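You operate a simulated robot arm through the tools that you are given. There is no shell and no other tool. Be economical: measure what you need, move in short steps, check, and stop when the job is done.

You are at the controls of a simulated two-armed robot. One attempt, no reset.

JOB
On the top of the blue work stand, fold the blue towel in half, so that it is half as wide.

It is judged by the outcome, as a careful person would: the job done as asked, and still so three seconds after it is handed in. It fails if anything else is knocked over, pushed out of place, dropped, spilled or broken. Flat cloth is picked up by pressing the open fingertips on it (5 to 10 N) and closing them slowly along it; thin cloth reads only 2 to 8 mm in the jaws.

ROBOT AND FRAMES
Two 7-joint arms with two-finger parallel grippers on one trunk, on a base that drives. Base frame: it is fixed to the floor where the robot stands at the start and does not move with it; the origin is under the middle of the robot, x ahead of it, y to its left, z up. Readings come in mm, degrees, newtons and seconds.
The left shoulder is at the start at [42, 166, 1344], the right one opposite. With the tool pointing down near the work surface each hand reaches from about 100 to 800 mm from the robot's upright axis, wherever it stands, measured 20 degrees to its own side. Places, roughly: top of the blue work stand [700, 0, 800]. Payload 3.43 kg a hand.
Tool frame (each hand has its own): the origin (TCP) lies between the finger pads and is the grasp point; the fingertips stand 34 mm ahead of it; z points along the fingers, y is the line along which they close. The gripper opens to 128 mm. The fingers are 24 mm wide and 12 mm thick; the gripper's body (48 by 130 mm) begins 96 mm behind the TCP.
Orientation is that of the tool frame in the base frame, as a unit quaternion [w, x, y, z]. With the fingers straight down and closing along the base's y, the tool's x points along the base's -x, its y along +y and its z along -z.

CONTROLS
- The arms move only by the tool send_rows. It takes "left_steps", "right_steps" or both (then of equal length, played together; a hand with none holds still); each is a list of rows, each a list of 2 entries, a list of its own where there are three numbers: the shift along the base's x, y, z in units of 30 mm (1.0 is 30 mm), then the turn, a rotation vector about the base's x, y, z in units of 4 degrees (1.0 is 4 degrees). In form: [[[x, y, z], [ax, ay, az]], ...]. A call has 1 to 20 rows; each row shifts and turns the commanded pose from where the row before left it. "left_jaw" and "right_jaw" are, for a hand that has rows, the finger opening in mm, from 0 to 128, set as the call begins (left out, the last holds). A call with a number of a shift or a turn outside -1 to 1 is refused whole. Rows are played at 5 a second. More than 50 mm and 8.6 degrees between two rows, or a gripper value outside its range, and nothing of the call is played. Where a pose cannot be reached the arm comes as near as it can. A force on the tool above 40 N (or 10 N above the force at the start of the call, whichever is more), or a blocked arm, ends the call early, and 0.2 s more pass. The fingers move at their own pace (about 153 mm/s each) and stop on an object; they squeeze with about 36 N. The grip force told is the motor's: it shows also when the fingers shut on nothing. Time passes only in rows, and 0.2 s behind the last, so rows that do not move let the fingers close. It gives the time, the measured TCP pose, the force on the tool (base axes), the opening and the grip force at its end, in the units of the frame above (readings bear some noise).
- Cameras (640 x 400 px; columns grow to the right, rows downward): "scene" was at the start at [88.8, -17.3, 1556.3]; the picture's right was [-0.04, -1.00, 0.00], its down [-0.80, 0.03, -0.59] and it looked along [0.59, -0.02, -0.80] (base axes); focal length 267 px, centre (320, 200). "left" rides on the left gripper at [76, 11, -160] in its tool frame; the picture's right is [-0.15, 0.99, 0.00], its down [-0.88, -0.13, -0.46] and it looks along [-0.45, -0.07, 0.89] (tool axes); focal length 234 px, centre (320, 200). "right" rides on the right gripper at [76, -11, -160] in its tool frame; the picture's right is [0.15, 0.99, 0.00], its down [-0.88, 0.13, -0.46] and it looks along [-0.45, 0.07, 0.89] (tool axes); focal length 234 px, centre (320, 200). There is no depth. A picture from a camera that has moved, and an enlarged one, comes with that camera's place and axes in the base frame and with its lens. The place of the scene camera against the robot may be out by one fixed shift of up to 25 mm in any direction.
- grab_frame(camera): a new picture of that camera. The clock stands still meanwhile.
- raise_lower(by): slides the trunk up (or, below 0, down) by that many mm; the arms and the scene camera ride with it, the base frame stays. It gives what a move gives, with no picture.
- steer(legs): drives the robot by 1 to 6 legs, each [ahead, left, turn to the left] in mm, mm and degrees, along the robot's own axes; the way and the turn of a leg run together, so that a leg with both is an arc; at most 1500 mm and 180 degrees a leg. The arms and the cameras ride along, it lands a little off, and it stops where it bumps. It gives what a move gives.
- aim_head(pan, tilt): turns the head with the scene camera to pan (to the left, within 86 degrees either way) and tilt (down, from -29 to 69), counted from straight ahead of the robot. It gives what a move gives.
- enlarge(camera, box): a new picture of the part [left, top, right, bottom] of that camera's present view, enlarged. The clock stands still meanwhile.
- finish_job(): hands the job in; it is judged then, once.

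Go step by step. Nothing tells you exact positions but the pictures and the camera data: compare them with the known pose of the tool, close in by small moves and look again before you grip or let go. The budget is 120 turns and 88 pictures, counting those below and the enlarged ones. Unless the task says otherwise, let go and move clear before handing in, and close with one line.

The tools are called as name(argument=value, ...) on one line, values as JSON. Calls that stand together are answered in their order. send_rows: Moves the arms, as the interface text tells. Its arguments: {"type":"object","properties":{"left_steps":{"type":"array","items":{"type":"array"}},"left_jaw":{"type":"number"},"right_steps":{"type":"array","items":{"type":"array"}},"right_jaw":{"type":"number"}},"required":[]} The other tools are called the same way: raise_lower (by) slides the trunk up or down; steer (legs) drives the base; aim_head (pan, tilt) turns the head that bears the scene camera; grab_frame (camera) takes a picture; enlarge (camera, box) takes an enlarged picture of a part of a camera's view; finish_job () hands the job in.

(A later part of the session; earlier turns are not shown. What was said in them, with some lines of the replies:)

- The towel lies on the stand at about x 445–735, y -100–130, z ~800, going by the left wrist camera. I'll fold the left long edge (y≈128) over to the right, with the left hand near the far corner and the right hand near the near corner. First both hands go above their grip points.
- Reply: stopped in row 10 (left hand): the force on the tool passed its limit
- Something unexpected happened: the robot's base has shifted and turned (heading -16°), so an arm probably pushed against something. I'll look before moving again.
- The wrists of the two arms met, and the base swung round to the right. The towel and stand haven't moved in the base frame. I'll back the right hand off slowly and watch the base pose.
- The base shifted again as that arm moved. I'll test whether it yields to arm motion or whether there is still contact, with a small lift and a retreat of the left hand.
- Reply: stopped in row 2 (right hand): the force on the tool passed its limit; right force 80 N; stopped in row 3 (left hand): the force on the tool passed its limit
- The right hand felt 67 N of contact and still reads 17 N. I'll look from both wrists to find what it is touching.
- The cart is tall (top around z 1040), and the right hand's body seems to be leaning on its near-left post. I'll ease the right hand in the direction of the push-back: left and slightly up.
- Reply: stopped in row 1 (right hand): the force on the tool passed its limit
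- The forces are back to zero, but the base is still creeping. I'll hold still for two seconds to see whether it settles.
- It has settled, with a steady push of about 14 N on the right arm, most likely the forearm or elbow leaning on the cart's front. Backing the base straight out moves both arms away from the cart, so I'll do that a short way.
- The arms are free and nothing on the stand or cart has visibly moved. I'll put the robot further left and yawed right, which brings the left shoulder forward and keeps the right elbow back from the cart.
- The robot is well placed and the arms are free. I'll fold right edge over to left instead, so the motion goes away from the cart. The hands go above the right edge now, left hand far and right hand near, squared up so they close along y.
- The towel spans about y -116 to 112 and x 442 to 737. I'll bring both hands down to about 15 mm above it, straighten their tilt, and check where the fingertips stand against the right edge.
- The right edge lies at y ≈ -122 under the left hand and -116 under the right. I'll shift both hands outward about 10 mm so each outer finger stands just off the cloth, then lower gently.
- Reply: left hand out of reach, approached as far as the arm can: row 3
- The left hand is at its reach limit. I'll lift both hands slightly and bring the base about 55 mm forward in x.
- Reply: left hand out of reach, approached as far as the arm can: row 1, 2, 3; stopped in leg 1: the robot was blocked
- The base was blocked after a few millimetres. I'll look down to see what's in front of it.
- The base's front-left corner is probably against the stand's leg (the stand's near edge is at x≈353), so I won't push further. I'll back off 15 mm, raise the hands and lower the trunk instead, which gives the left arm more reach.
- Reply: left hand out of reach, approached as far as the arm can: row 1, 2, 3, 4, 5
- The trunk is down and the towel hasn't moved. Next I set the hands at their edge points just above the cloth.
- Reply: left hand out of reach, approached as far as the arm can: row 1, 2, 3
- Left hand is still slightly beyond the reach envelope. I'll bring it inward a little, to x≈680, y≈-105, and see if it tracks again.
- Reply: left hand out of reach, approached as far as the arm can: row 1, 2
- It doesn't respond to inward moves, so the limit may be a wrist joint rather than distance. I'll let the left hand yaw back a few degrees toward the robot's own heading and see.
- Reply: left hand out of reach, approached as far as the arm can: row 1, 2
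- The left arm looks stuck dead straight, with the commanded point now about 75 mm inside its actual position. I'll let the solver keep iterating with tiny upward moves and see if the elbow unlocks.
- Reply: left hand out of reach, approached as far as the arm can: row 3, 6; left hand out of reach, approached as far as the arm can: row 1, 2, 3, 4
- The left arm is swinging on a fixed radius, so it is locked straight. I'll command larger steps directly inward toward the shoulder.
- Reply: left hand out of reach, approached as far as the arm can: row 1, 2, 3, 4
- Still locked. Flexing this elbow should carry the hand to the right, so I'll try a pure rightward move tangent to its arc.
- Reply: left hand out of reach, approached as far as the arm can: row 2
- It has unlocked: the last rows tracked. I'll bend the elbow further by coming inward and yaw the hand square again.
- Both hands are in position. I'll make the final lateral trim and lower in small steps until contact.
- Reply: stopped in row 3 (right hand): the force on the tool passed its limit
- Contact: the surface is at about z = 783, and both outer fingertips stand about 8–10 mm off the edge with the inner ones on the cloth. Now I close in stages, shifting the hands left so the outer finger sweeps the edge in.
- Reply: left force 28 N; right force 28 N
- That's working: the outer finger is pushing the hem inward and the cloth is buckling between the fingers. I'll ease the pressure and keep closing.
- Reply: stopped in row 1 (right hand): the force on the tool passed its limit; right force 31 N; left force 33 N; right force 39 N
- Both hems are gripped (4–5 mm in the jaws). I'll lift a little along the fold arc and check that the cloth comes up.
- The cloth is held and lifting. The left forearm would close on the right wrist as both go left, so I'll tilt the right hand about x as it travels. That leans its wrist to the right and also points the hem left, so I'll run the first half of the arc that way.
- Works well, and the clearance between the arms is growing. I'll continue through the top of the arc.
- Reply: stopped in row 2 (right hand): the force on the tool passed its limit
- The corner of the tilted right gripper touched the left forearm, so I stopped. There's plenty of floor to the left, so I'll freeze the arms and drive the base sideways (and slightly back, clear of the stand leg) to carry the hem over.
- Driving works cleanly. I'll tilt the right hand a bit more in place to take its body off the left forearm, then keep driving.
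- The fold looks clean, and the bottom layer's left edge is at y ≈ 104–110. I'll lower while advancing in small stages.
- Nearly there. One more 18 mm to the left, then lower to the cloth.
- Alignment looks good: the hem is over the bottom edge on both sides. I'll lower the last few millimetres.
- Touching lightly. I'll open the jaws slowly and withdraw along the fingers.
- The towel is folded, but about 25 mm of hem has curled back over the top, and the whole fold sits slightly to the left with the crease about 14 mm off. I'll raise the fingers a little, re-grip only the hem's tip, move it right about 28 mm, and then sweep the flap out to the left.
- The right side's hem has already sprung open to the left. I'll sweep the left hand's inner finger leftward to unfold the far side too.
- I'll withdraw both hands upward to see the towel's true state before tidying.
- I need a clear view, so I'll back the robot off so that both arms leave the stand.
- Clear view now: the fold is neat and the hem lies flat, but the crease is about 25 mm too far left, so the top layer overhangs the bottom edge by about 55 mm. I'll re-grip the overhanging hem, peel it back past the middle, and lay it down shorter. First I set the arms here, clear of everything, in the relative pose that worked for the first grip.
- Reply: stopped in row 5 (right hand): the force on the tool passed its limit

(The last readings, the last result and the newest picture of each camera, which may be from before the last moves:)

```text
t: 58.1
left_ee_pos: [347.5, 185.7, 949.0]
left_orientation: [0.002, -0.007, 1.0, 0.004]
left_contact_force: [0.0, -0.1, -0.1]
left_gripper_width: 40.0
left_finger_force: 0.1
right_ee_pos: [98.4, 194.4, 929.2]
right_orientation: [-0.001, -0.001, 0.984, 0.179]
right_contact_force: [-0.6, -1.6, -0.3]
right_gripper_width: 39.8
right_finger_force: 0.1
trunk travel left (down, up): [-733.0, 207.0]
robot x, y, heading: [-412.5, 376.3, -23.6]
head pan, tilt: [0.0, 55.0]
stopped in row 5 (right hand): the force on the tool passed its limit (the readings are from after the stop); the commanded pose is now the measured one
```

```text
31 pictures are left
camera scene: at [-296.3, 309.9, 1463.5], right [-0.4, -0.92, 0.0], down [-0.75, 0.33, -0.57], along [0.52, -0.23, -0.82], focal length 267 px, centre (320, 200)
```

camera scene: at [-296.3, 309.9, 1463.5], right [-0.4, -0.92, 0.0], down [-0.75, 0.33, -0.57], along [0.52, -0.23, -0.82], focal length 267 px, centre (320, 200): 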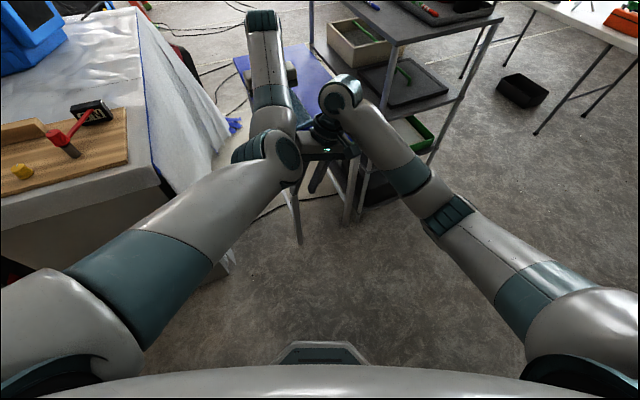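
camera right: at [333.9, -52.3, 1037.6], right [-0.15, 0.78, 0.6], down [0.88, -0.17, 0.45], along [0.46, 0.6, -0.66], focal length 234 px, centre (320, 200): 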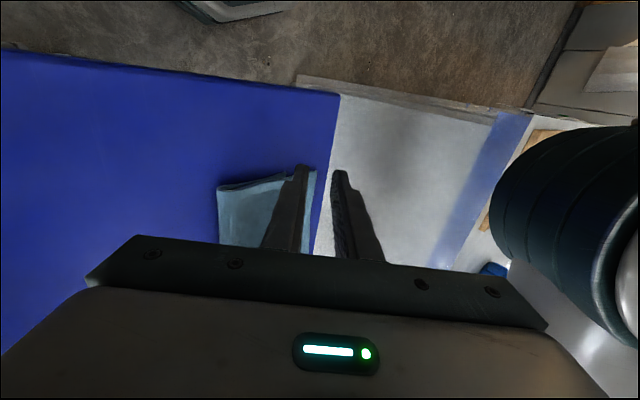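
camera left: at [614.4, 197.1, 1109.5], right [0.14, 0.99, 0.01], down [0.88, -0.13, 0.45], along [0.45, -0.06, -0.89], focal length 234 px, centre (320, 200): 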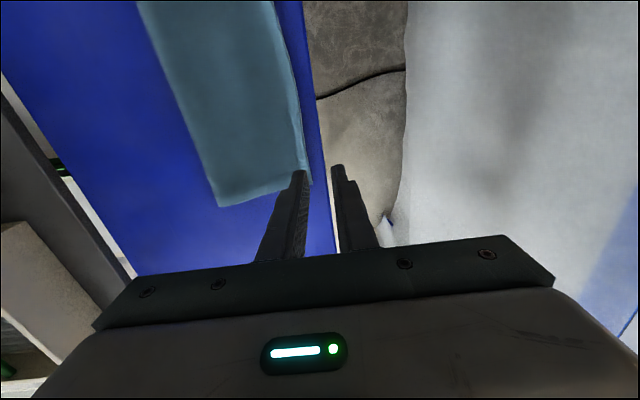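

The right gripper brushed the left elbow. I'll take the right hand out to the right, square it there, then bring it forward.

send_rows(right_steps=[[[0, -0.6, 0], [0.3, 0, 0]], [[0, -0.6, 0], [0, 0, 0]], [[0.3, -0.6, 0], [-0.3, 0, 0]], [[0.5, -0.4, 0], [-1, 0, 0]], [[0.5, 0, 0], [-1, 0, 0]], [[0.5, 0, 0], [-1, 0, 0]], [[0, 0, 0], [-1, 0, 0]], [[0, 0, 0], [-1, 0, 0]], [[0, 0, 0], [-0.4, 0, 0]]])

send_rows(left_steps=[[[0, -0.2, -0.5], [0, 0, 0]], [[0, 0, -0.5], [0, 0, 0]], [[0, 0, -0.5], [0, 0, 0]]], right_steps=[[[0, 0, -0.3], [0, 0, 0]], [[0, 0, -0.3], [0, 0, 0]], [[0, 0, -0.3], [0, 0, 0]]])

grab_frame(camera="scene")

```text
t: 60.1
left_ee_pos: [346.4, 185.1, 950.7]
left_orientation: [0.002, -0.007, 1.0, 0.004]
left_contact_force: [-0.3, -0.7, -0.5]
left_gripper_width: 40.0
left_finger_force: 0.2
right_ee_pos: [152.0, 128.5, 928.4]
right_orientation: [-0.001, -0.001, 1.0, -0.008]
right_contact_force: [-0.2, 0.3, 0.1]
right_gripper_width: 40.2
right_finger_force: 0.1
trunk travel left (down, up): [-733.0, 207.0]
robot x, y, heading: [-411.3, 376.3, -23.8]
head pan, tilt: [0.0, 55.0]
```

```text
t: 60.9
left_ee_pos: [346.4, 178.9, 904.8]
left_orientation: [0.001, -0.007, 1.0, 0.006]
left_contact_force: [0.0, 0.0, 0.2]
left_gripper_width: 39.9
left_finger_force: 0.0
right_ee_pos: [152.7, 128.5, 901.9]
right_orientation: [-0.002, 0.0, 1.0, -0.007]
right_contact_force: [-0.9, 0.4, 0.4]
right_gripper_width: 39.9
right_finger_force: 0.1
trunk travel left (down, up): [-733.0, 207.0]
robot x, y, heading: [-408.5, 375.8, -23.8]
head pan, tilt: [0.0, 55.0]
```

```text
30 pictures are left
camera scene: at [-296.4, 309.4, 1463.6], right [-0.4, -0.92, 0.0], down [-0.75, 0.33, -0.57], along [0.52, -0.23, -0.82], focal length 267 px, centre (320, 200)
```

scene: 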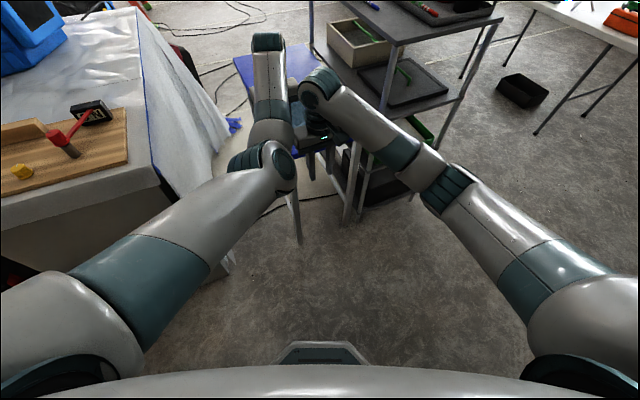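

The arms are squared, with the right hand about 50 mm to the right for clearance. I'll drive so the hands come over the overhanging hem at y ≈ 163.

steer(legs=[[330, 115, 0]])

grab_frame(camera="left")

grab_frame(camera="right")

```text
t: 63.2
left_ee_pos: [694.1, 150.9, 905.6]
left_orientation: [0.001, -0.007, 1.0, 0.005]
left_contact_force: [0.3, -1.2, 0.1]
left_gripper_width: 39.9
left_finger_force: 0.1
right_ee_pos: [500.9, 100.1, 900.6]
right_orientation: [0.0, 0.0, 1.0, -0.007]
right_contact_force: [-0.5, 0.1, 0.7]
right_gripper_width: 39.8
right_finger_force: 0.0
trunk travel left (down, up): [-733.0, 207.0]
robot x, y, heading: [-58.9, 350.5, -23.9]
head pan, tilt: [0.0, 55.0]
```

```text
29 pictures are left
camera left: at [618.3, 158.9, 1064.0], right [0.13, 0.99, 0.01], down [0.88, -0.12, 0.46], along [0.46, -0.05, -0.89], focal length 234 px, centre (320, 200)
```

left: 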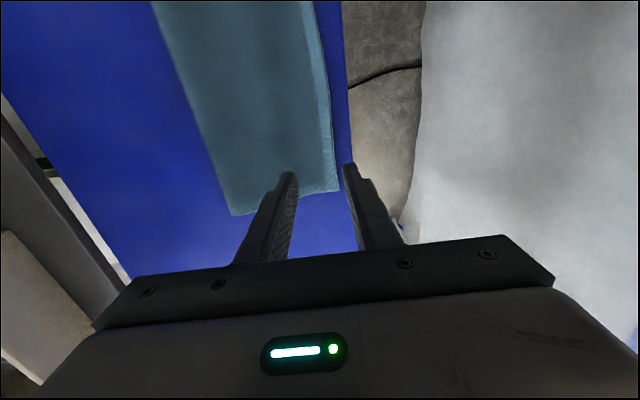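

```text
28 pictures are left
camera right: at [424.4, 90.6, 1061.4], right [-0.15, 0.99, -0.01], down [0.88, 0.14, 0.45], along [0.45, 0.05, -0.89], focal length 234 px, centre (320, 200)
```

right: 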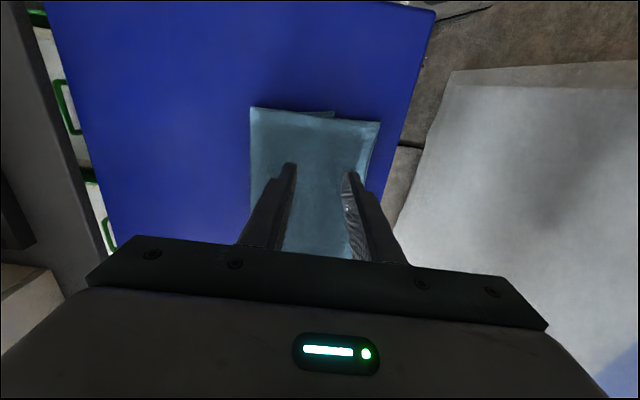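

Hem edge: y≈167 under the left hand, ≈160 under the right. I'll lower both, then ease the right hand left toward its edge.

send_rows(left_steps=[[[0, 0, -0.5], [0, 0, 0]], [[0, 0, -0.5], [0, 0, 0]], [[0, 0, -0.5], [0, 0, 0]], [[0, 0, -0.5], [0, 0, 0]], [[0, 0, -0.3], [0, 0, 0]]], right_steps=[[[0, 0, -0.5], [0, 0, 0]], [[0, 0, -0.5], [0, 0, 0]], [[0, 0, -0.5], [0, 0, 0]], [[0, 0, -0.5], [0, 0, 0]], [[0, 0, -0.1], [0, 0, 0]]])

send_rows(right_steps=[[[0, 0.25, 0], [0, 0, 0]], [[0, 0.25, 0], [0, 0, 0]], [[0, 0.25, 0], [0, 0, 0]], [[0, 0.25, 0], [0, 0, 0]], [[0, 0.25, 0], [0, 0, 0]], [[0, 0.2, 0], [0, 0, 0]]])

enlarge(camera="left", box=[200, 60, 440, 260])

enlarge(camera="right", box=[200, 60, 440, 260])

```text
t: 64.4
left_ee_pos: [693.9, 151.6, 835.8]
left_orientation: [0.002, -0.006, 1.0, 0.004]
left_contact_force: [-0.2, -0.2, 0.2]
left_gripper_width: 40.0
left_finger_force: 0.1
right_ee_pos: [498.7, 100.9, 837.5]
right_orientation: [-0.001, -0.001, 1.0, -0.007]
right_contact_force: [0.2, 0.1, 0.1]
right_gripper_width: 40.0
right_finger_force: 0.0
trunk travel left (down, up): [-733.0, 207.0]
robot x, y, heading: [-61.7, 351.1, -23.8]
head pan, tilt: [0.0, 55.0]
```

```text
t: 65.8
left_ee_pos: [695.1, 153.3, 834.2]
left_orientation: [0.002, -0.007, 1.0, 0.004]
left_contact_force: [-0.1, -0.5, 0.2]
left_gripper_width: 39.9
left_finger_force: 0.1
right_ee_pos: [500.0, 140.0, 838.7]
right_orientation: [-0.002, 0.004, 1.0, -0.008]
right_contact_force: [0.9, 0.3, 0.6]
right_gripper_width: 39.8
right_finger_force: 0.0
trunk travel left (down, up): [-733.0, 207.0]
robot x, y, heading: [-65.6, 349.7, -24.0]
head pan, tilt: [0.0, 55.0]
```

```text
2.00 times, centred on (320, 160) of left
camera zoom: at [619.3, 161.3, 994.2], right [0.13, 0.99, 0.01], down [0.88, -0.12, 0.46], along [0.46, -0.05, -0.89], focal length 468 px, centre (320, 280)
```

zoom: 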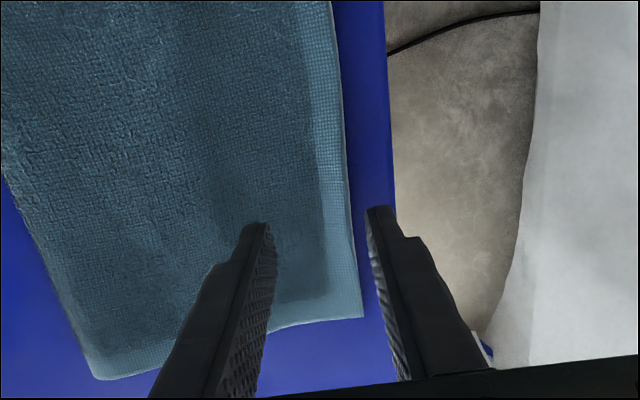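

```text
2.00 times, centred on (320, 160) of right
camera zoom: at [424.8, 130.8, 997.8], right [-0.14, 0.99, -0.02], down [0.88, 0.13, 0.45], along [0.45, 0.05, -0.89], focal length 468 px, centre (320, 280)
```

zoom: 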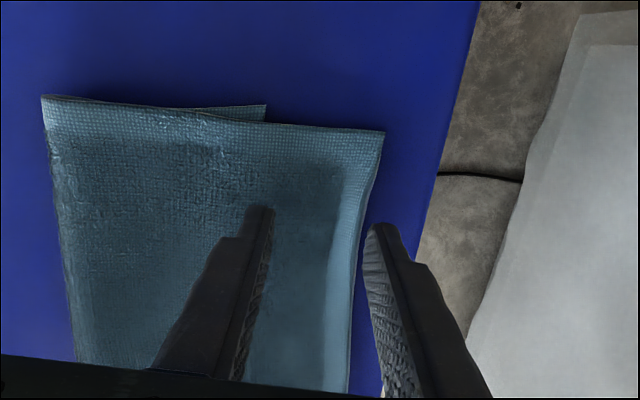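

Both outer fingers stand just off the hem. I'll narrow the jaws to 28 mm to take a smaller bite, then lower to contact.

send_rows(left_steps=[[[0, 0.1, 0], [0, 0, 0]], [[0, 0, -0.2], [0, 0, 0]], [[0, 0, -0.2], [0, 0, 0]], [[0, 0, -0.1], [0, 0, 0]], [[0, 0, 0], [0, 0, 0]]], right_steps=[[[0, 0.23, 0], [0, 0, 0]], [[0, 0, -0.2], [0, 0, 0]], [[0, 0, -0.2], [0, 0, 0]], [[0, 0, -0.2], [0, 0, 0]], [[0, 0, 0], [0, 0, 0]]], left_jaw=28, right_jaw=28)

send_rows(left_steps=[[[0, 0, -0.06], [0, 0, 0]], [[0, 0, -0.06], [0, 0, 0]], [[0, 0, 0], [0, 0, 0]]], right_steps=[[[0, 0, -0.06], [0, 0, 0]], [[0, 0, -0.06], [0, 0, 0]], [[0, 0, 0], [0, 0, 0]]])

```text
t: 67.0
left_ee_pos: [695.5, 159.3, 819.3]
left_orientation: [0.001, -0.009, 1.0, 0.006]
left_contact_force: [0.5, -0.1, -0.2]
left_gripper_width: 28.3
left_finger_force: 0.2
right_ee_pos: [500.7, 148.8, 820.8]
right_orientation: [0.0, 0.001, 1.0, -0.005]
right_contact_force: [0.0, 0.2, -0.8]
right_gripper_width: 28.0
right_finger_force: 0.1
trunk travel left (down, up): [-733.0, 207.0]
robot x, y, heading: [-62.0, 346.7, -23.5]
head pan, tilt: [0.0, 55.0]
```

```text
t: 67.8
left_ee_pos: [695.4, 156.7, 817.8]
left_orientation: [0.004, -0.009, 1.0, 0.005]
left_contact_force: [0.0, 0.5, 3.1]
left_gripper_width: 27.4
left_finger_force: 0.1
right_ee_pos: [499.6, 148.8, 818.9]
right_orientation: [0.0, 0.0, 1.0, -0.006]
right_contact_force: [1.4, -0.7, 2.0]
right_gripper_width: 28.2
right_finger_force: 0.3
trunk travel left (down, up): [-733.0, 207.0]
robot x, y, heading: [-62.4, 348.9, -23.7]
head pan, tilt: [0.0, 55.0]
```

send_rows(left_steps=[[[0, 0, -0.05], [0, 0, 0]], [[0, -0.1, 0], [0, 0, 0]], [[0, -0.1, 0], [0, 0, 0]]], right_steps=[[[0, 0, -0.07], [0, 0, 0]], [[0, -0.1, 0], [0, 0, 0]], [[0, -0.1, 0], [0, 0, 0]]], left_jaw=18, right_jaw=18)

enlarge(camera="left", box=[200, 100, 440, 250])

enlarge(camera="right", box=[200, 100, 440, 250])

```text
t: 68.6
left_ee_pos: [694.8, 151.3, 816.2]
left_orientation: [0.003, -0.007, 1.0, 0.004]
left_contact_force: [0.8, 0.7, 3.7]
left_gripper_width: 17.5
left_finger_force: 0.1
right_ee_pos: [498.9, 148.7, 816.7]
right_orientation: [0.001, -0.001, 1.0, -0.006]
right_contact_force: [1.0, 4.1, 14.7]
right_gripper_width: 16.9
right_finger_force: 0.0
trunk travel left (down, up): [-733.0, 207.0]
robot x, y, heading: [-63.0, 350.0, -23.7]
head pan, tilt: [0.0, 55.0]
```

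```text
2.67 times, centred on (320, 175) of left
camera zoom: at [618.2, 157.9, 976.2], right [0.13, 0.99, 0.01], down [0.88, -0.12, 0.46], along [0.46, -0.05, -0.89], focal length 624 px, centre (320, 267)
```

zoom: 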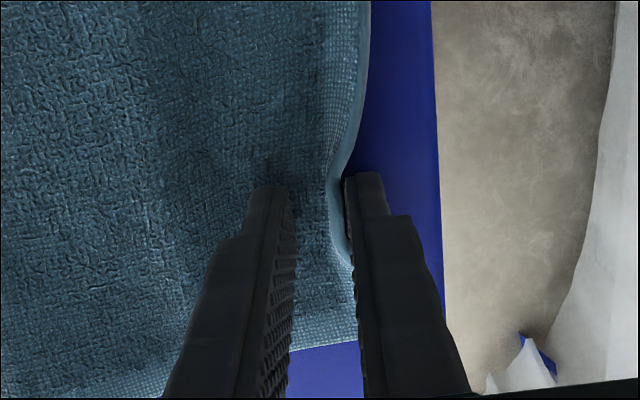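

```text
2.67 times, centred on (320, 175) of right
camera zoom: at [423.1, 136.9, 976.4], right [-0.15, 0.99, -0.01], down [0.88, 0.14, 0.45], along [0.45, 0.06, -0.89], focal length 624 px, centre (320, 267)
```

zoom: 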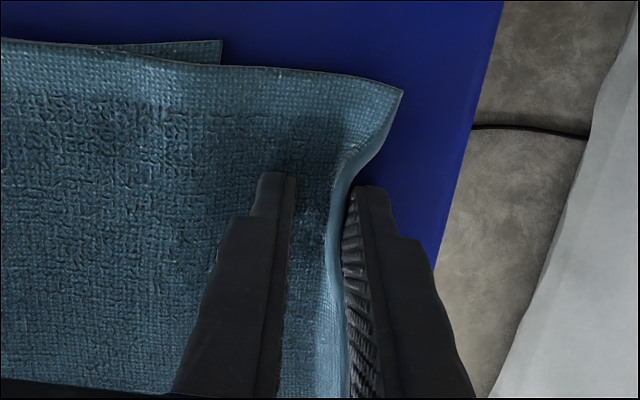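

Outer fingers are curling the hem up as before. I'll close fully.

send_rows(left_steps=[[[0, -0.1, -0.02], [0, 0, 0]], [[0, -0.1, 0], [0, 0, 0]], [[0, 0, 0], [0, 0, 0]]], right_steps=[[[0, -0.1, 0.02], [0, 0, 0]], [[0, -0.1, 0], [0, 0, 0]], [[0, 0, 0], [0, 0, 0]]], left_jaw=9, right_jaw=9)

send_rows(left_steps=[[[0, 0, 0], [0, 0, 0]], [[0, 0, 0], [0, 0, 0]], [[0, 0, 0], [0, 0, 0]]], right_steps=[[[0, 0, 0], [0, 0, 0]], [[0, 0, 0], [0, 0, 0]], [[0, 0, 0], [0, 0, 0]]], left_jaw=0, right_jaw=0)

send_rows(left_steps=[[[0, -0.1, 0.5], [0, 0, 0]], [[0, -0.1, 0.5], [0, 0, 0]], [[0, 0, 0.3], [0, 0, 0]]], right_steps=[[[0, -0.1, 0.5], [0, 0, 0]], [[0, -0.1, 0.5], [0, 0, 0]], [[0, 0, 0.3], [0, 0, 0]]])

grab_frame(camera="left")

grab_frame(camera="right")

```text
t: 69.4
left_ee_pos: [692.5, 141.1, 817.6]
left_orientation: [0.003, -0.005, 1.0, 0.003]
left_contact_force: [1.2, 1.1, 1.7]
left_gripper_width: 8.8
left_finger_force: 0.1
right_ee_pos: [496.8, 141.9, 816.9]
right_orientation: [-0.001, -0.001, 1.0, -0.008]
right_contact_force: [1.1, 4.9, 20.8]
right_gripper_width: 6.6
right_finger_force: 0.1
trunk travel left (down, up): [-733.0, 207.0]
robot x, y, heading: [-63.2, 348.9, -23.8]
head pan, tilt: [0.0, 55.0]
```

```text
t: 70.2
left_ee_pos: [692.0, 141.7, 818.3]
left_orientation: [0.003, -0.006, 1.0, 0.003]
left_contact_force: [-0.3, -1.4, 6.3]
left_gripper_width: 2.5
left_finger_force: 35.6
right_ee_pos: [499.4, 139.7, 815.6]
right_orientation: [0.0, -0.001, 1.0, -0.009]
right_contact_force: [1.5, 3.8, 14.3]
right_gripper_width: 2.9
right_finger_force: 36.3
trunk travel left (down, up): [-733.0, 207.0]
robot x, y, heading: [-63.0, 351.7, -23.8]
head pan, tilt: [0.0, 55.0]
```

```text
t: 71.0
left_ee_pos: [695.5, 136.1, 854.3]
left_orientation: [0.002, -0.006, 1.0, 0.005]
left_contact_force: [0.3, 0.1, -0.1]
left_gripper_width: 2.4
left_finger_force: 36.4
right_ee_pos: [499.7, 133.1, 854.1]
right_orientation: [-0.002, 0.001, 1.0, -0.007]
right_contact_force: [-0.6, 0.6, 0.0]
right_gripper_width: 2.8
right_finger_force: 35.7
trunk travel left (down, up): [-733.0, 207.0]
robot x, y, heading: [-68.2, 353.3, -23.9]
head pan, tilt: [0.0, 55.0]
```

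```text
23 pictures are left
camera left: at [618.8, 143.5, 1013.1], right [0.13, 0.99, 0.01], down [0.88, -0.12, 0.46], along [0.45, -0.05, -0.89], focal length 234 px, centre (320, 200)
```

left: 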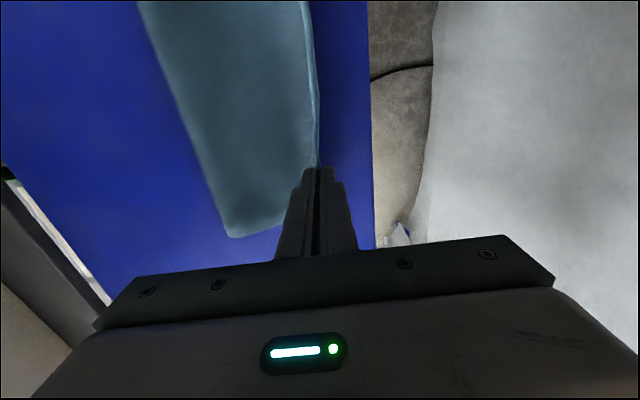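

```text
22 pictures are left
camera right: at [424.1, 122.9, 1013.7], right [-0.15, 0.99, -0.01], down [0.88, 0.14, 0.45], along [0.45, 0.05, -0.89], focal length 234 px, centre (320, 200)
```

right: 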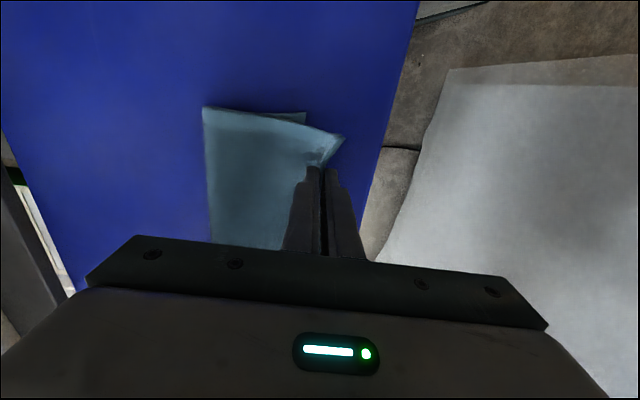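

Both hems are held again. I'll lift a little more, then drive right so the top layer peels past the middle and the crease unrolls.

send_rows(left_steps=[[[0, -0.1, 0.4], [0, 0, 0]], [[0, -0.1, 0.4], [0, 0, 0]]], right_steps=[[[0, -0.2, 0.4], [0, 0, 0]], [[0, -0.2, 0.4], [0, 0, 0]]])

steer(legs=[[58, -138, 0]])

grab_frame(camera="right")

grab_frame(camera="left")

```text
t: 71.6
left_ee_pos: [694.3, 130.5, 877.7]
left_orientation: [0.001, -0.006, 1.0, 0.004]
left_contact_force: [0.1, -0.9, -0.7]
left_gripper_width: 2.1
left_finger_force: 36.1
right_ee_pos: [500.5, 121.3, 878.3]
right_orientation: [-0.001, 0.0, 1.0, -0.006]
right_contact_force: [0.1, 0.3, -0.5]
right_gripper_width: 2.4
right_finger_force: 36.2
trunk travel left (down, up): [-733.0, 207.0]
robot x, y, heading: [-59.7, 350.7, -23.8]
head pan, tilt: [0.0, 55.0]
```

```text
t: 73.0
left_ee_pos: [692.5, -17.8, 878.3]
left_orientation: [0.002, -0.007, 1.0, 0.005]
left_contact_force: [0.5, -0.5, -0.6]
left_gripper_width: 2.5
left_finger_force: 35.9
right_ee_pos: [496.9, -27.4, 878.5]
right_orientation: [-0.001, -0.002, 1.0, -0.007]
right_contact_force: [-0.6, 0.4, 0.5]
right_gripper_width: 2.8
right_finger_force: 35.9
trunk travel left (down, up): [-733.0, 207.0]
robot x, y, heading: [-63.2, 201.5, -23.9]
head pan, tilt: [0.0, 55.0]
```

```text
21 pictures are left
camera right: at [421.9, -37.4, 1038.7], right [-0.15, 0.99, -0.01], down [0.88, 0.14, 0.45], along [0.45, 0.05, -0.89], focal length 234 px, centre (320, 200)
```

right: 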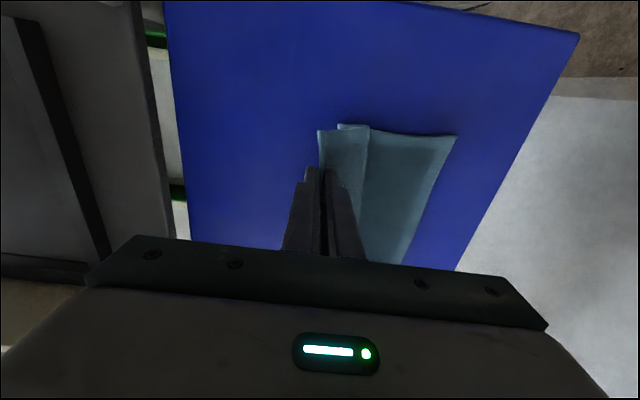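

```text
20 pictures are left
camera left: at [616.3, -10.0, 1037.5], right [0.13, 0.99, 0.01], down [0.88, -0.12, 0.46], along [0.46, -0.05, -0.89], focal length 234 px, centre (320, 200)
```

left: 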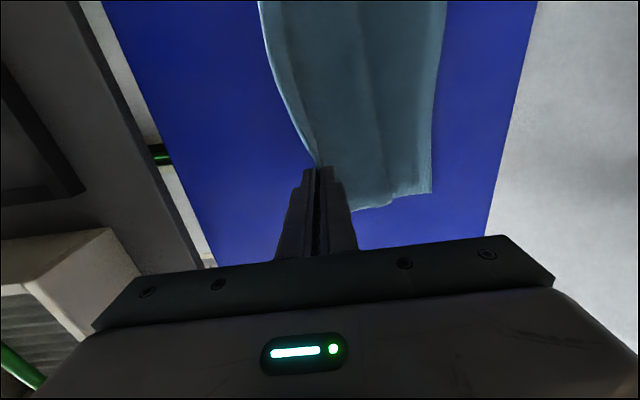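

It peels well. A little further right to unroll the crease fully, then I'll bring it back.

steer(legs=[[24, -55, 0]])

grab_frame(camera="right")

```text
t: 74.1
left_ee_pos: [692.3, -81.0, 878.5]
left_orientation: [0.002, -0.006, 1.0, 0.004]
left_contact_force: [-0.4, -0.1, 0.2]
left_gripper_width: 2.7
left_finger_force: 35.3
right_ee_pos: [496.7, -81.3, 877.6]
right_orientation: [0.0, -0.007, 1.0, -0.005]
right_contact_force: [-0.2, -0.6, -0.6]
right_gripper_width: 2.5
right_finger_force: 36.1
trunk travel left (down, up): [-733.0, 207.0]
robot x, y, heading: [-67.3, 141.6, -23.8]
head pan, tilt: [0.0, 55.0]
stopped in leg 1: the robot was blocked; the commanded pose is now the measured one
```

```text
19 pictures are left
camera right: at [420.7, -93.2, 1038.6], right [-0.16, 0.99, -0.01], down [0.88, 0.15, 0.45], along [0.45, 0.06, -0.89], focal length 234 px, centre (320, 200)
```

right: 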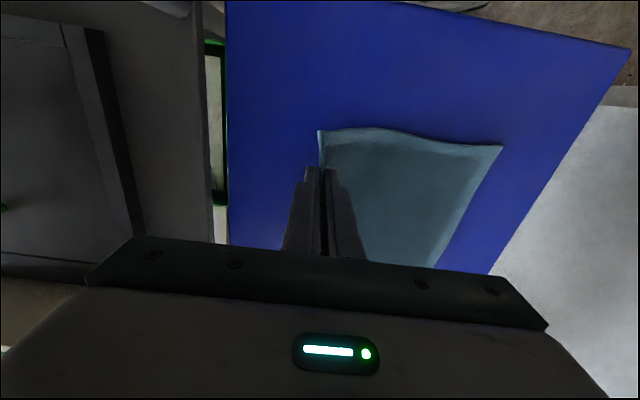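

Fully unrolled (the base touched something at the very end, so I go back the other way now). Carrying the hem back left, lower and shorter than the first time.

steer(legs=[[-51, 115, 0]])

send_rows(left_steps=[[[0, 0, -0.4], [0, 0, 0]], [[0, 0, -0.4], [0, 0, 0]]], right_steps=[[[0, 0, -0.4], [0, 0, 0]], [[0, 0, -0.4], [0, 0, 0]]])

grab_frame(camera="left")

grab_frame(camera="right")

```text
t: 75.3
left_ee_pos: [691.0, 45.1, 877.3]
left_orientation: [0.002, -0.005, 1.0, 0.004]
left_contact_force: [-0.1, -0.8, -0.3]
left_gripper_width: 2.6
left_finger_force: 36.6
right_ee_pos: [497.4, 43.1, 877.4]
right_orientation: [-0.001, -0.007, 1.0, -0.004]
right_contact_force: [-1.0, -0.6, -0.5]
right_gripper_width: 2.6
right_finger_force: 36.2
trunk travel left (down, up): [-733.0, 207.0]
robot x, y, heading: [-63.3, 265.9, -23.5]
head pan, tilt: [0.0, 55.0]
```

```text
t: 75.9
left_ee_pos: [690.9, 45.7, 853.4]
left_orientation: [0.002, -0.007, 1.0, 0.003]
left_contact_force: [-0.4, 0.3, -0.5]
left_gripper_width: 2.6
left_finger_force: 35.9
right_ee_pos: [496.7, 44.5, 855.0]
right_orientation: [-0.001, -0.007, 1.0, -0.007]
right_contact_force: [0.2, 1.0, 0.0]
right_gripper_width: 2.7
right_finger_force: 36.2
trunk travel left (down, up): [-733.0, 207.0]
robot x, y, heading: [-67.1, 265.0, -23.8]
head pan, tilt: [0.0, 55.0]
```

```text
18 pictures are left
camera left: at [614.9, 53.9, 1012.8], right [0.13, 0.99, 0.01], down [0.88, -0.12, 0.46], along [0.45, -0.06, -0.89], focal length 234 px, centre (320, 200)
```

left: 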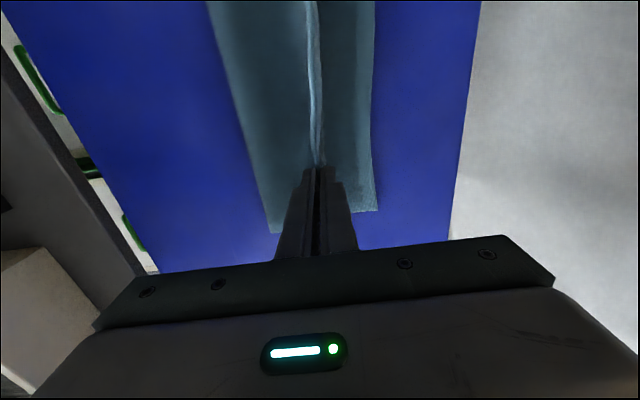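

```text
17 pictures are left
camera right: at [421.5, 32.6, 1014.1], right [-0.16, 0.99, -0.01], down [0.88, 0.15, 0.45], along [0.45, 0.06, -0.89], focal length 234 px, centre (320, 200)
```

right: 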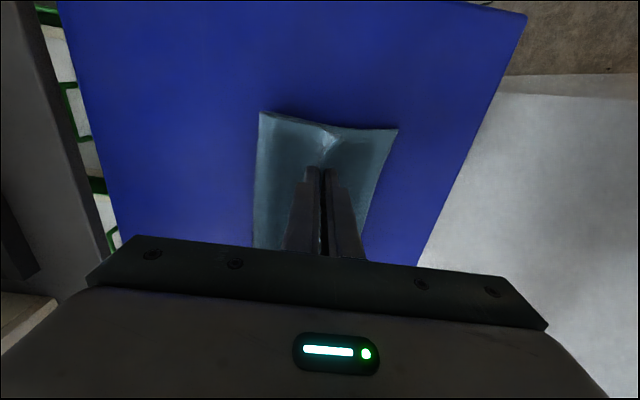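

The crease is now at about y = -20 with slack, and the bottom edge is at 101 (far) / 109 (near). I'll bring the grips to about 80/86 and lower.

steer(legs=[[-14, 32, 0]])

send_rows(left_steps=[[[0, 0, -0.3], [0, 0, 0]], [[0, 0, -0.3], [0, 0, 0]], [[0, 0, -0.3], [0, 0, 0]], [[0, 0, 0], [0, 0, 0]]], right_steps=[[[0, 0.1, -0.3], [0, 0, 0]], [[0, 0.1, -0.3], [0, 0, 0]], [[0, 0, -0.3], [0, 0, 0]], [[0, 0, 0], [0, 0, 0]]])

grab_frame(camera="left")

grab_frame(camera="right")

```text
t: 76.8
left_ee_pos: [690.3, 77.7, 853.1]
left_orientation: [0.002, -0.004, 1.0, 0.004]
left_contact_force: [-0.3, 0.7, 0.6]
left_gripper_width: 2.6
left_finger_force: 35.9
right_ee_pos: [496.9, 74.2, 853.5]
right_orientation: [0.0, -0.006, 1.0, -0.005]
right_contact_force: [0.7, 0.8, -0.4]
right_gripper_width: 2.8
right_finger_force: 35.7
trunk travel left (down, up): [-733.0, 207.0]
robot x, y, heading: [-66.3, 306.1, -24.1]
head pan, tilt: [0.0, 55.0]
```

```text
t: 77.8
left_ee_pos: [690.8, 78.4, 827.3]
left_orientation: [0.001, -0.005, 1.0, 0.005]
left_contact_force: [0.3, 0.4, 1.1]
left_gripper_width: 2.5
left_finger_force: 35.4
right_ee_pos: [496.8, 81.7, 827.2]
right_orientation: [-0.001, -0.006, 1.0, -0.006]
right_contact_force: [-0.7, -0.2, -0.6]
right_gripper_width: 2.8
right_finger_force: 36.2
trunk travel left (down, up): [-733.0, 207.0]
robot x, y, heading: [-63.5, 300.6, -23.5]
head pan, tilt: [0.0, 55.0]
```

```text
16 pictures are left
camera left: at [614.2, 85.8, 986.1], right [0.14, 0.99, 0.01], down [0.88, -0.13, 0.46], along [0.45, -0.05, -0.89], focal length 234 px, centre (320, 200)
```

left: 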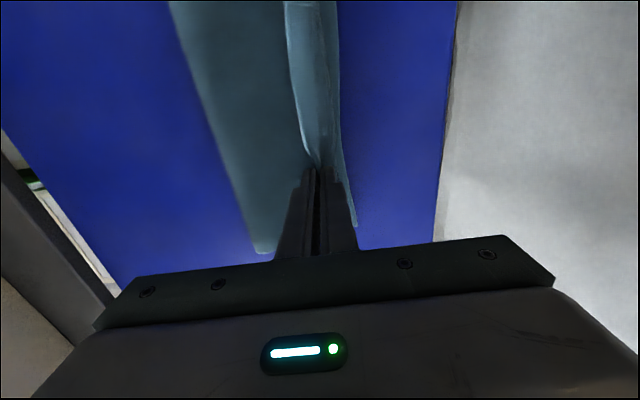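

```text
15 pictures are left
camera right: at [420.5, 71.1, 987.0], right [-0.16, 0.99, -0.01], down [0.88, 0.15, 0.45], along [0.45, 0.06, -0.89], focal length 234 px, centre (320, 200)
```

right: 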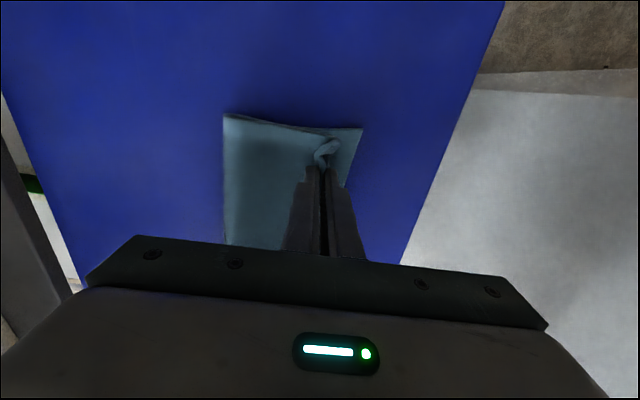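

Crease is at about -6 now, right where it should be. I'll release gently and lift slightly.

send_rows(left_steps=[[[0, 0, -0.05], [0, 0, 0]], [[0, 0, 0], [0, 0, 0]], [[0, 0, 0], [0, 0, 0]], [[0, 0.05, 0.2], [0, 0, 0]], [[0, 0.05, 0.2], [0, 0, 0]], [[0, 0, 0], [0, 0, 0]]], right_steps=[[[0, 0, -0.05], [0, 0, 0]], [[0, 0, 0], [0, 0, 0]], [[0, 0, 0], [0, 0, 0]], [[0, 0.05, 0.2], [0, 0, 0]], [[0, 0.05, 0.2], [0, 0, 0]], [[0, 0, 0], [0, 0, 0]]], left_jaw=24, right_jaw=24)

enlarge(camera="left", box=[180, 60, 460, 260])

enlarge(camera="right", box=[180, 60, 460, 260])

```text
t: 79.2
left_ee_pos: [690.1, 80.4, 836.7]
left_orientation: [0.002, -0.005, 1.0, 0.004]
left_contact_force: [0.1, -0.1, -1.3]
left_gripper_width: 24.3
left_finger_force: 0.0
right_ee_pos: [497.8, 84.3, 837.7]
right_orientation: [-0.001, -0.007, 1.0, -0.005]
right_contact_force: [0.3, 0.1, 0.7]
right_gripper_width: 24.0
right_finger_force: 0.1
trunk travel left (down, up): [-733.0, 207.0]
robot x, y, heading: [-61.3, 300.2, -23.6]
head pan, tilt: [0.0, 55.0]
```

```text
2.00 times, centred on (320, 160) of left
camera zoom: at [614.1, 89.1, 996.3], right [0.14, 0.99, 0.01], down [0.88, -0.13, 0.46], along [0.45, -0.06, -0.89], focal length 468 px, centre (320, 280)
```

zoom: 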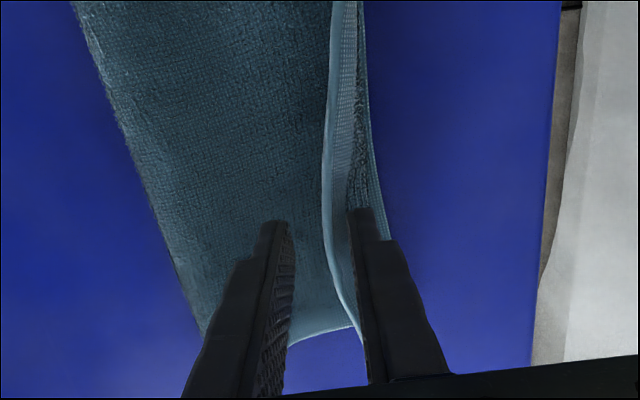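

```text
2.00 times, centred on (320, 160) of right
camera zoom: at [420.9, 74.1, 997.7], right [-0.16, 0.99, -0.01], down [0.88, 0.15, 0.45], along [0.45, 0.06, -0.89], focal length 468 px, centre (320, 280)
```

zoom: 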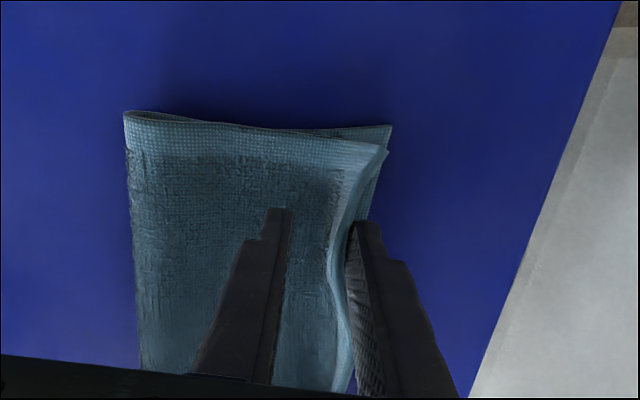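

The hem has opened out and is resting against the outer fingers, right above the bottom edge. I'll move both hands slightly left and up, so it falls flat.

send_rows(left_steps=[[[0, 0.3, 0], [0, 0, 0]], [[0, 0.2, 0.1], [0, 0, 0]], [[0, 0, 0.5], [0, 0, 0]], [[0, 0, 0.6], [0, 0, 0]], [[0, 0, 0.7], [0, 0, 0]], [[0, 0, 0.7], [0, 0, 0]]], right_steps=[[[0, 0.2, 0], [0, 0, 0]], [[0, 0.1, 0.1], [0, 0, 0]], [[0, 0, 0.5], [0, 0, 0]], [[0, -0.2, 0.6], [0, 0, 0]], [[0, -0.4, 0.7], [0, 0, 0]], [[0, -0.5, 0.7], [0, 0, 0]]])

grab_frame(camera="left")

grab_frame(camera="right")

```text
t: 80.6
left_ee_pos: [690.4, 96.1, 916.5]
left_orientation: [0.003, -0.005, 1.0, 0.004]
left_contact_force: [0.2, -0.7, -0.1]
left_gripper_width: 24.1
left_finger_force: 0.2
right_ee_pos: [496.9, 60.5, 914.8]
right_orientation: [-0.001, -0.006, 1.0, -0.004]
right_contact_force: [0.0, 0.2, 0.2]
right_gripper_width: 24.2
right_finger_force: 0.1
trunk travel left (down, up): [-733.0, 207.0]
robot x, y, heading: [-65.3, 298.3, -24.0]
head pan, tilt: [0.0, 55.0]
```

```text
12 pictures are left
camera left: at [614.4, 104.2, 1075.1], right [0.14, 0.99, 0.01], down [0.88, -0.13, 0.46], along [0.46, -0.06, -0.89], focal length 234 px, centre (320, 200)
```

left: 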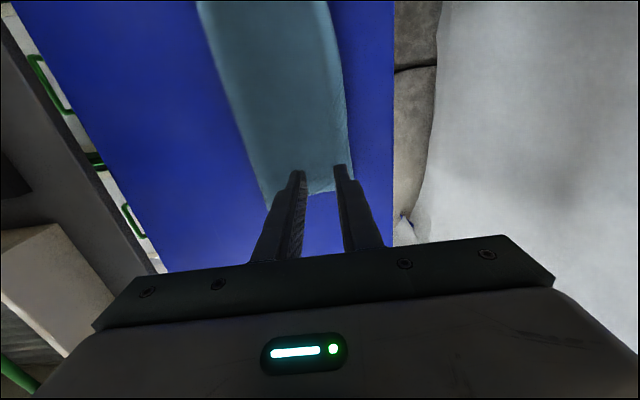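

```text
11 pictures are left
camera right: at [421.0, 49.5, 1075.3], right [-0.16, 0.99, -0.01], down [0.88, 0.15, 0.45], along [0.45, 0.06, -0.89], focal length 234 px, centre (320, 200)
```

right: 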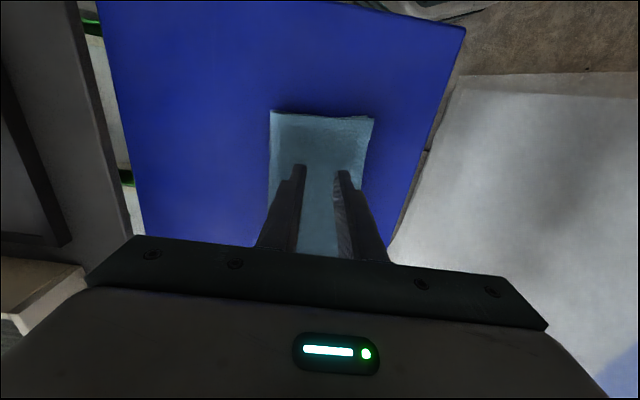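

That looks well folded with aligned edges. I'll back off for a clear look.

steer(legs=[[-380, 0, 0]])

grab_frame(camera="scene")

```text
t: 83.0
left_ee_pos: [344.5, 249.2, 914.2]
left_orientation: [0.002, -0.004, 1.0, 0.005]
left_contact_force: [0.2, -0.7, 0.3]
left_gripper_width: 24.1
left_finger_force: 0.0
right_ee_pos: [149.0, 214.2, 915.6]
right_orientation: [-0.001, -0.006, 1.0, -0.005]
right_contact_force: [-0.2, -0.3, -0.2]
right_gripper_width: 24.1
right_finger_force: 0.0
trunk travel left (down, up): [-733.0, 207.0]
robot x, y, heading: [-413.2, 451.5, -24.0]
head pan, tilt: [0.0, 55.0]
```

```text
10 pictures are left
camera scene: at [-298.5, 384.0, 1463.5], right [-0.4, -0.92, 0.0], down [-0.75, 0.33, -0.57], along [0.52, -0.23, -0.82], focal length 267 px, centre (320, 200)
```

scene: 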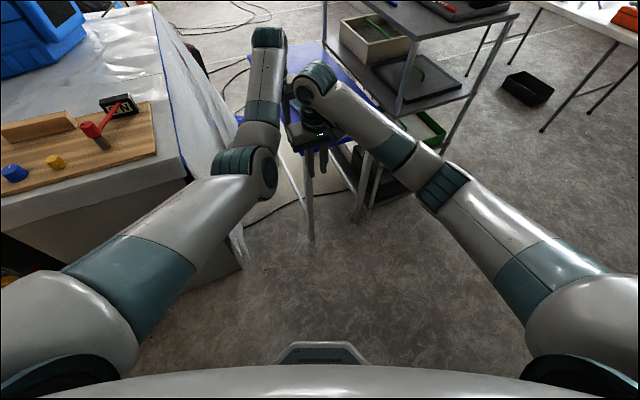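

Arms block the view; I'll move the left hand left and the right hand back.

send_rows(left_steps=[[[-0.6, 0.7, 0.3], [0, 0, 0]], [[-0.6, 0.7, 0.3], [0, 0, 0]], [[-0.6, 0.7, 0.3], [0, 0, 0]], [[-0.6, 0.7, 0.3], [0, 0, 0]], [[-0.6, 0.7, 0.3], [0, 0, 0]], [[-0.6, 0.7, 0.3], [0, 0, 0]]], right_steps=[[[-0.3, -0.7, 0.2], [0, 0, 0]], [[-0.6, -0.7, 0.2], [0, 0, 0]], [[-0.6, -0.7, 0.2], [0, 0, 0]], [[-0.6, -0.7, 0], [0, 0, 0]], [[-0.6, -0.7, 0], [0, 0, 0]], [[-0.6, -0.7, 0], [0, 0, 0]]])

enlarge(camera="scene", box=[230, 20, 420, 140])

```text
t: 84.4
left_ee_pos: [319.3, 387.3, 925.4]
left_orientation: [0.008, -0.015, 1.0, 0.013]
left_contact_force: [0.1, -0.3, 0.1]
left_gripper_width: 24.1
left_finger_force: 0.1
left hand out of reach, approached as far as the arm can: row 3, 4, 5, 6
right_ee_pos: [50.6, 86.9, 932.6]
right_orientation: [-0.001, -0.005, 1.0, -0.006]
right_contact_force: [0.3, 0.2, 0.2]
right_gripper_width: 24.1
right_finger_force: 0.0
trunk travel left (down, up): [-733.0, 207.0]
robot x, y, heading: [-416.9, 453.7, -24.1]
head pan, tilt: [0.0, 55.0]
```

```text
3.33 times, centred on (325, 80) of scene
camera zoom: at [-299.2, 383.6, 1463.6], right [-0.4, -0.92, 0.0], down [-0.75, 0.33, -0.57], along [0.53, -0.23, -0.82], focal length 890 px, centre (303, 600)
```

zoom: 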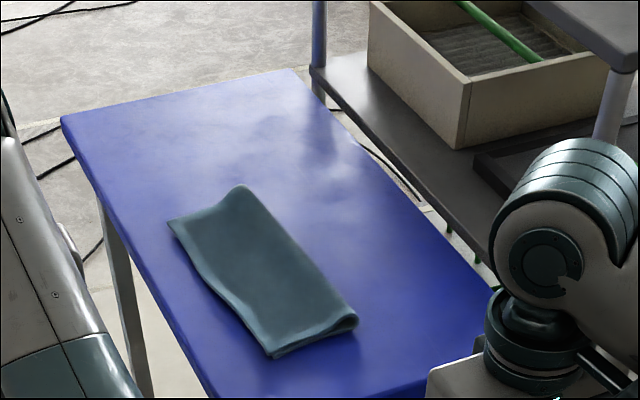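

The towel is folded in half with the edges meeting. One closer check of it, and a look at the cart's contents.

enlarge(camera="scene", box=[270, 65, 350, 135])

aim_head(pan=-10, tilt=30)

grab_frame(camera="scene")

```text
5.71 times, centred on (310, 100) of scene
camera zoom: at [-299.2, 383.6, 1463.6], right [-0.4, -0.92, 0.0], down [-0.75, 0.33, -0.57], along [0.53, -0.23, -0.82], focal length 1526 px, centre (377, 771)
```

zoom: 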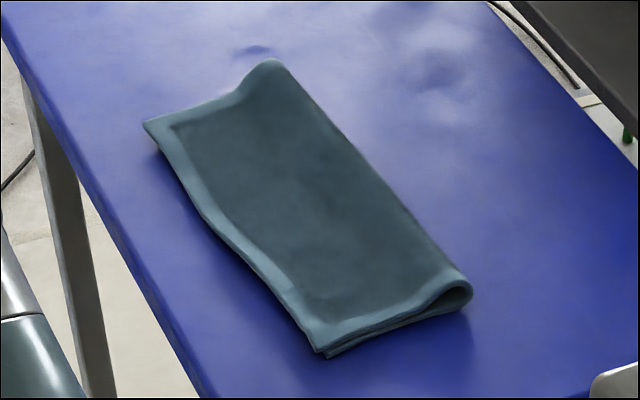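

```text
t: 85.3
left_ee_pos: [318.6, 386.4, 923.0]
left_orientation: [0.007, -0.016, 1.0, 0.01]
left_contact_force: [0.8, -0.1, -0.2]
left_gripper_width: 24.0
left_finger_force: 0.0
right_ee_pos: [51.7, 86.2, 933.6]
right_orientation: [0.0, -0.006, 1.0, -0.005]
right_contact_force: [-0.1, -0.6, -0.5]
right_gripper_width: 23.9
right_finger_force: 0.0
trunk travel left (down, up): [-733.0, 207.0]
robot x, y, heading: [-413.2, 452.7, -23.9]
head pan, tilt: [-10.0, 30.0]
```

```text
7 pictures are left
camera scene: at [-289.4, 362.8, 1499.5], right [-0.56, -0.83, 0.0], down [-0.42, 0.28, -0.87], along [0.72, -0.48, -0.5], focal length 267 px, centre (320, 200)
```

scene: 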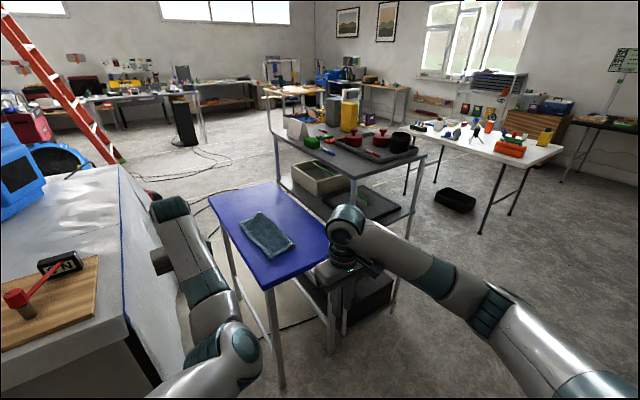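

The towel lies flat and folded in half lengthwise on the blue stand with its edges aligned. Everything on the cart and bench is upright, and both hands are open and clear. I'm handing it in.

finish_job()

```text
The job is handed in.
```

The blue towel is folded in half on top of the blue work stand, so it is half as wide, with its edges meeting. The last pictures showed nothing knocked over or dropped. The arms did bump into something early on, most likely the cart beside the stand, and later the base touched something near the stand. The towel and stand measured unmoved after the first bump, but I couldn't confirm the cart hadn't shifted by a few centimetres.
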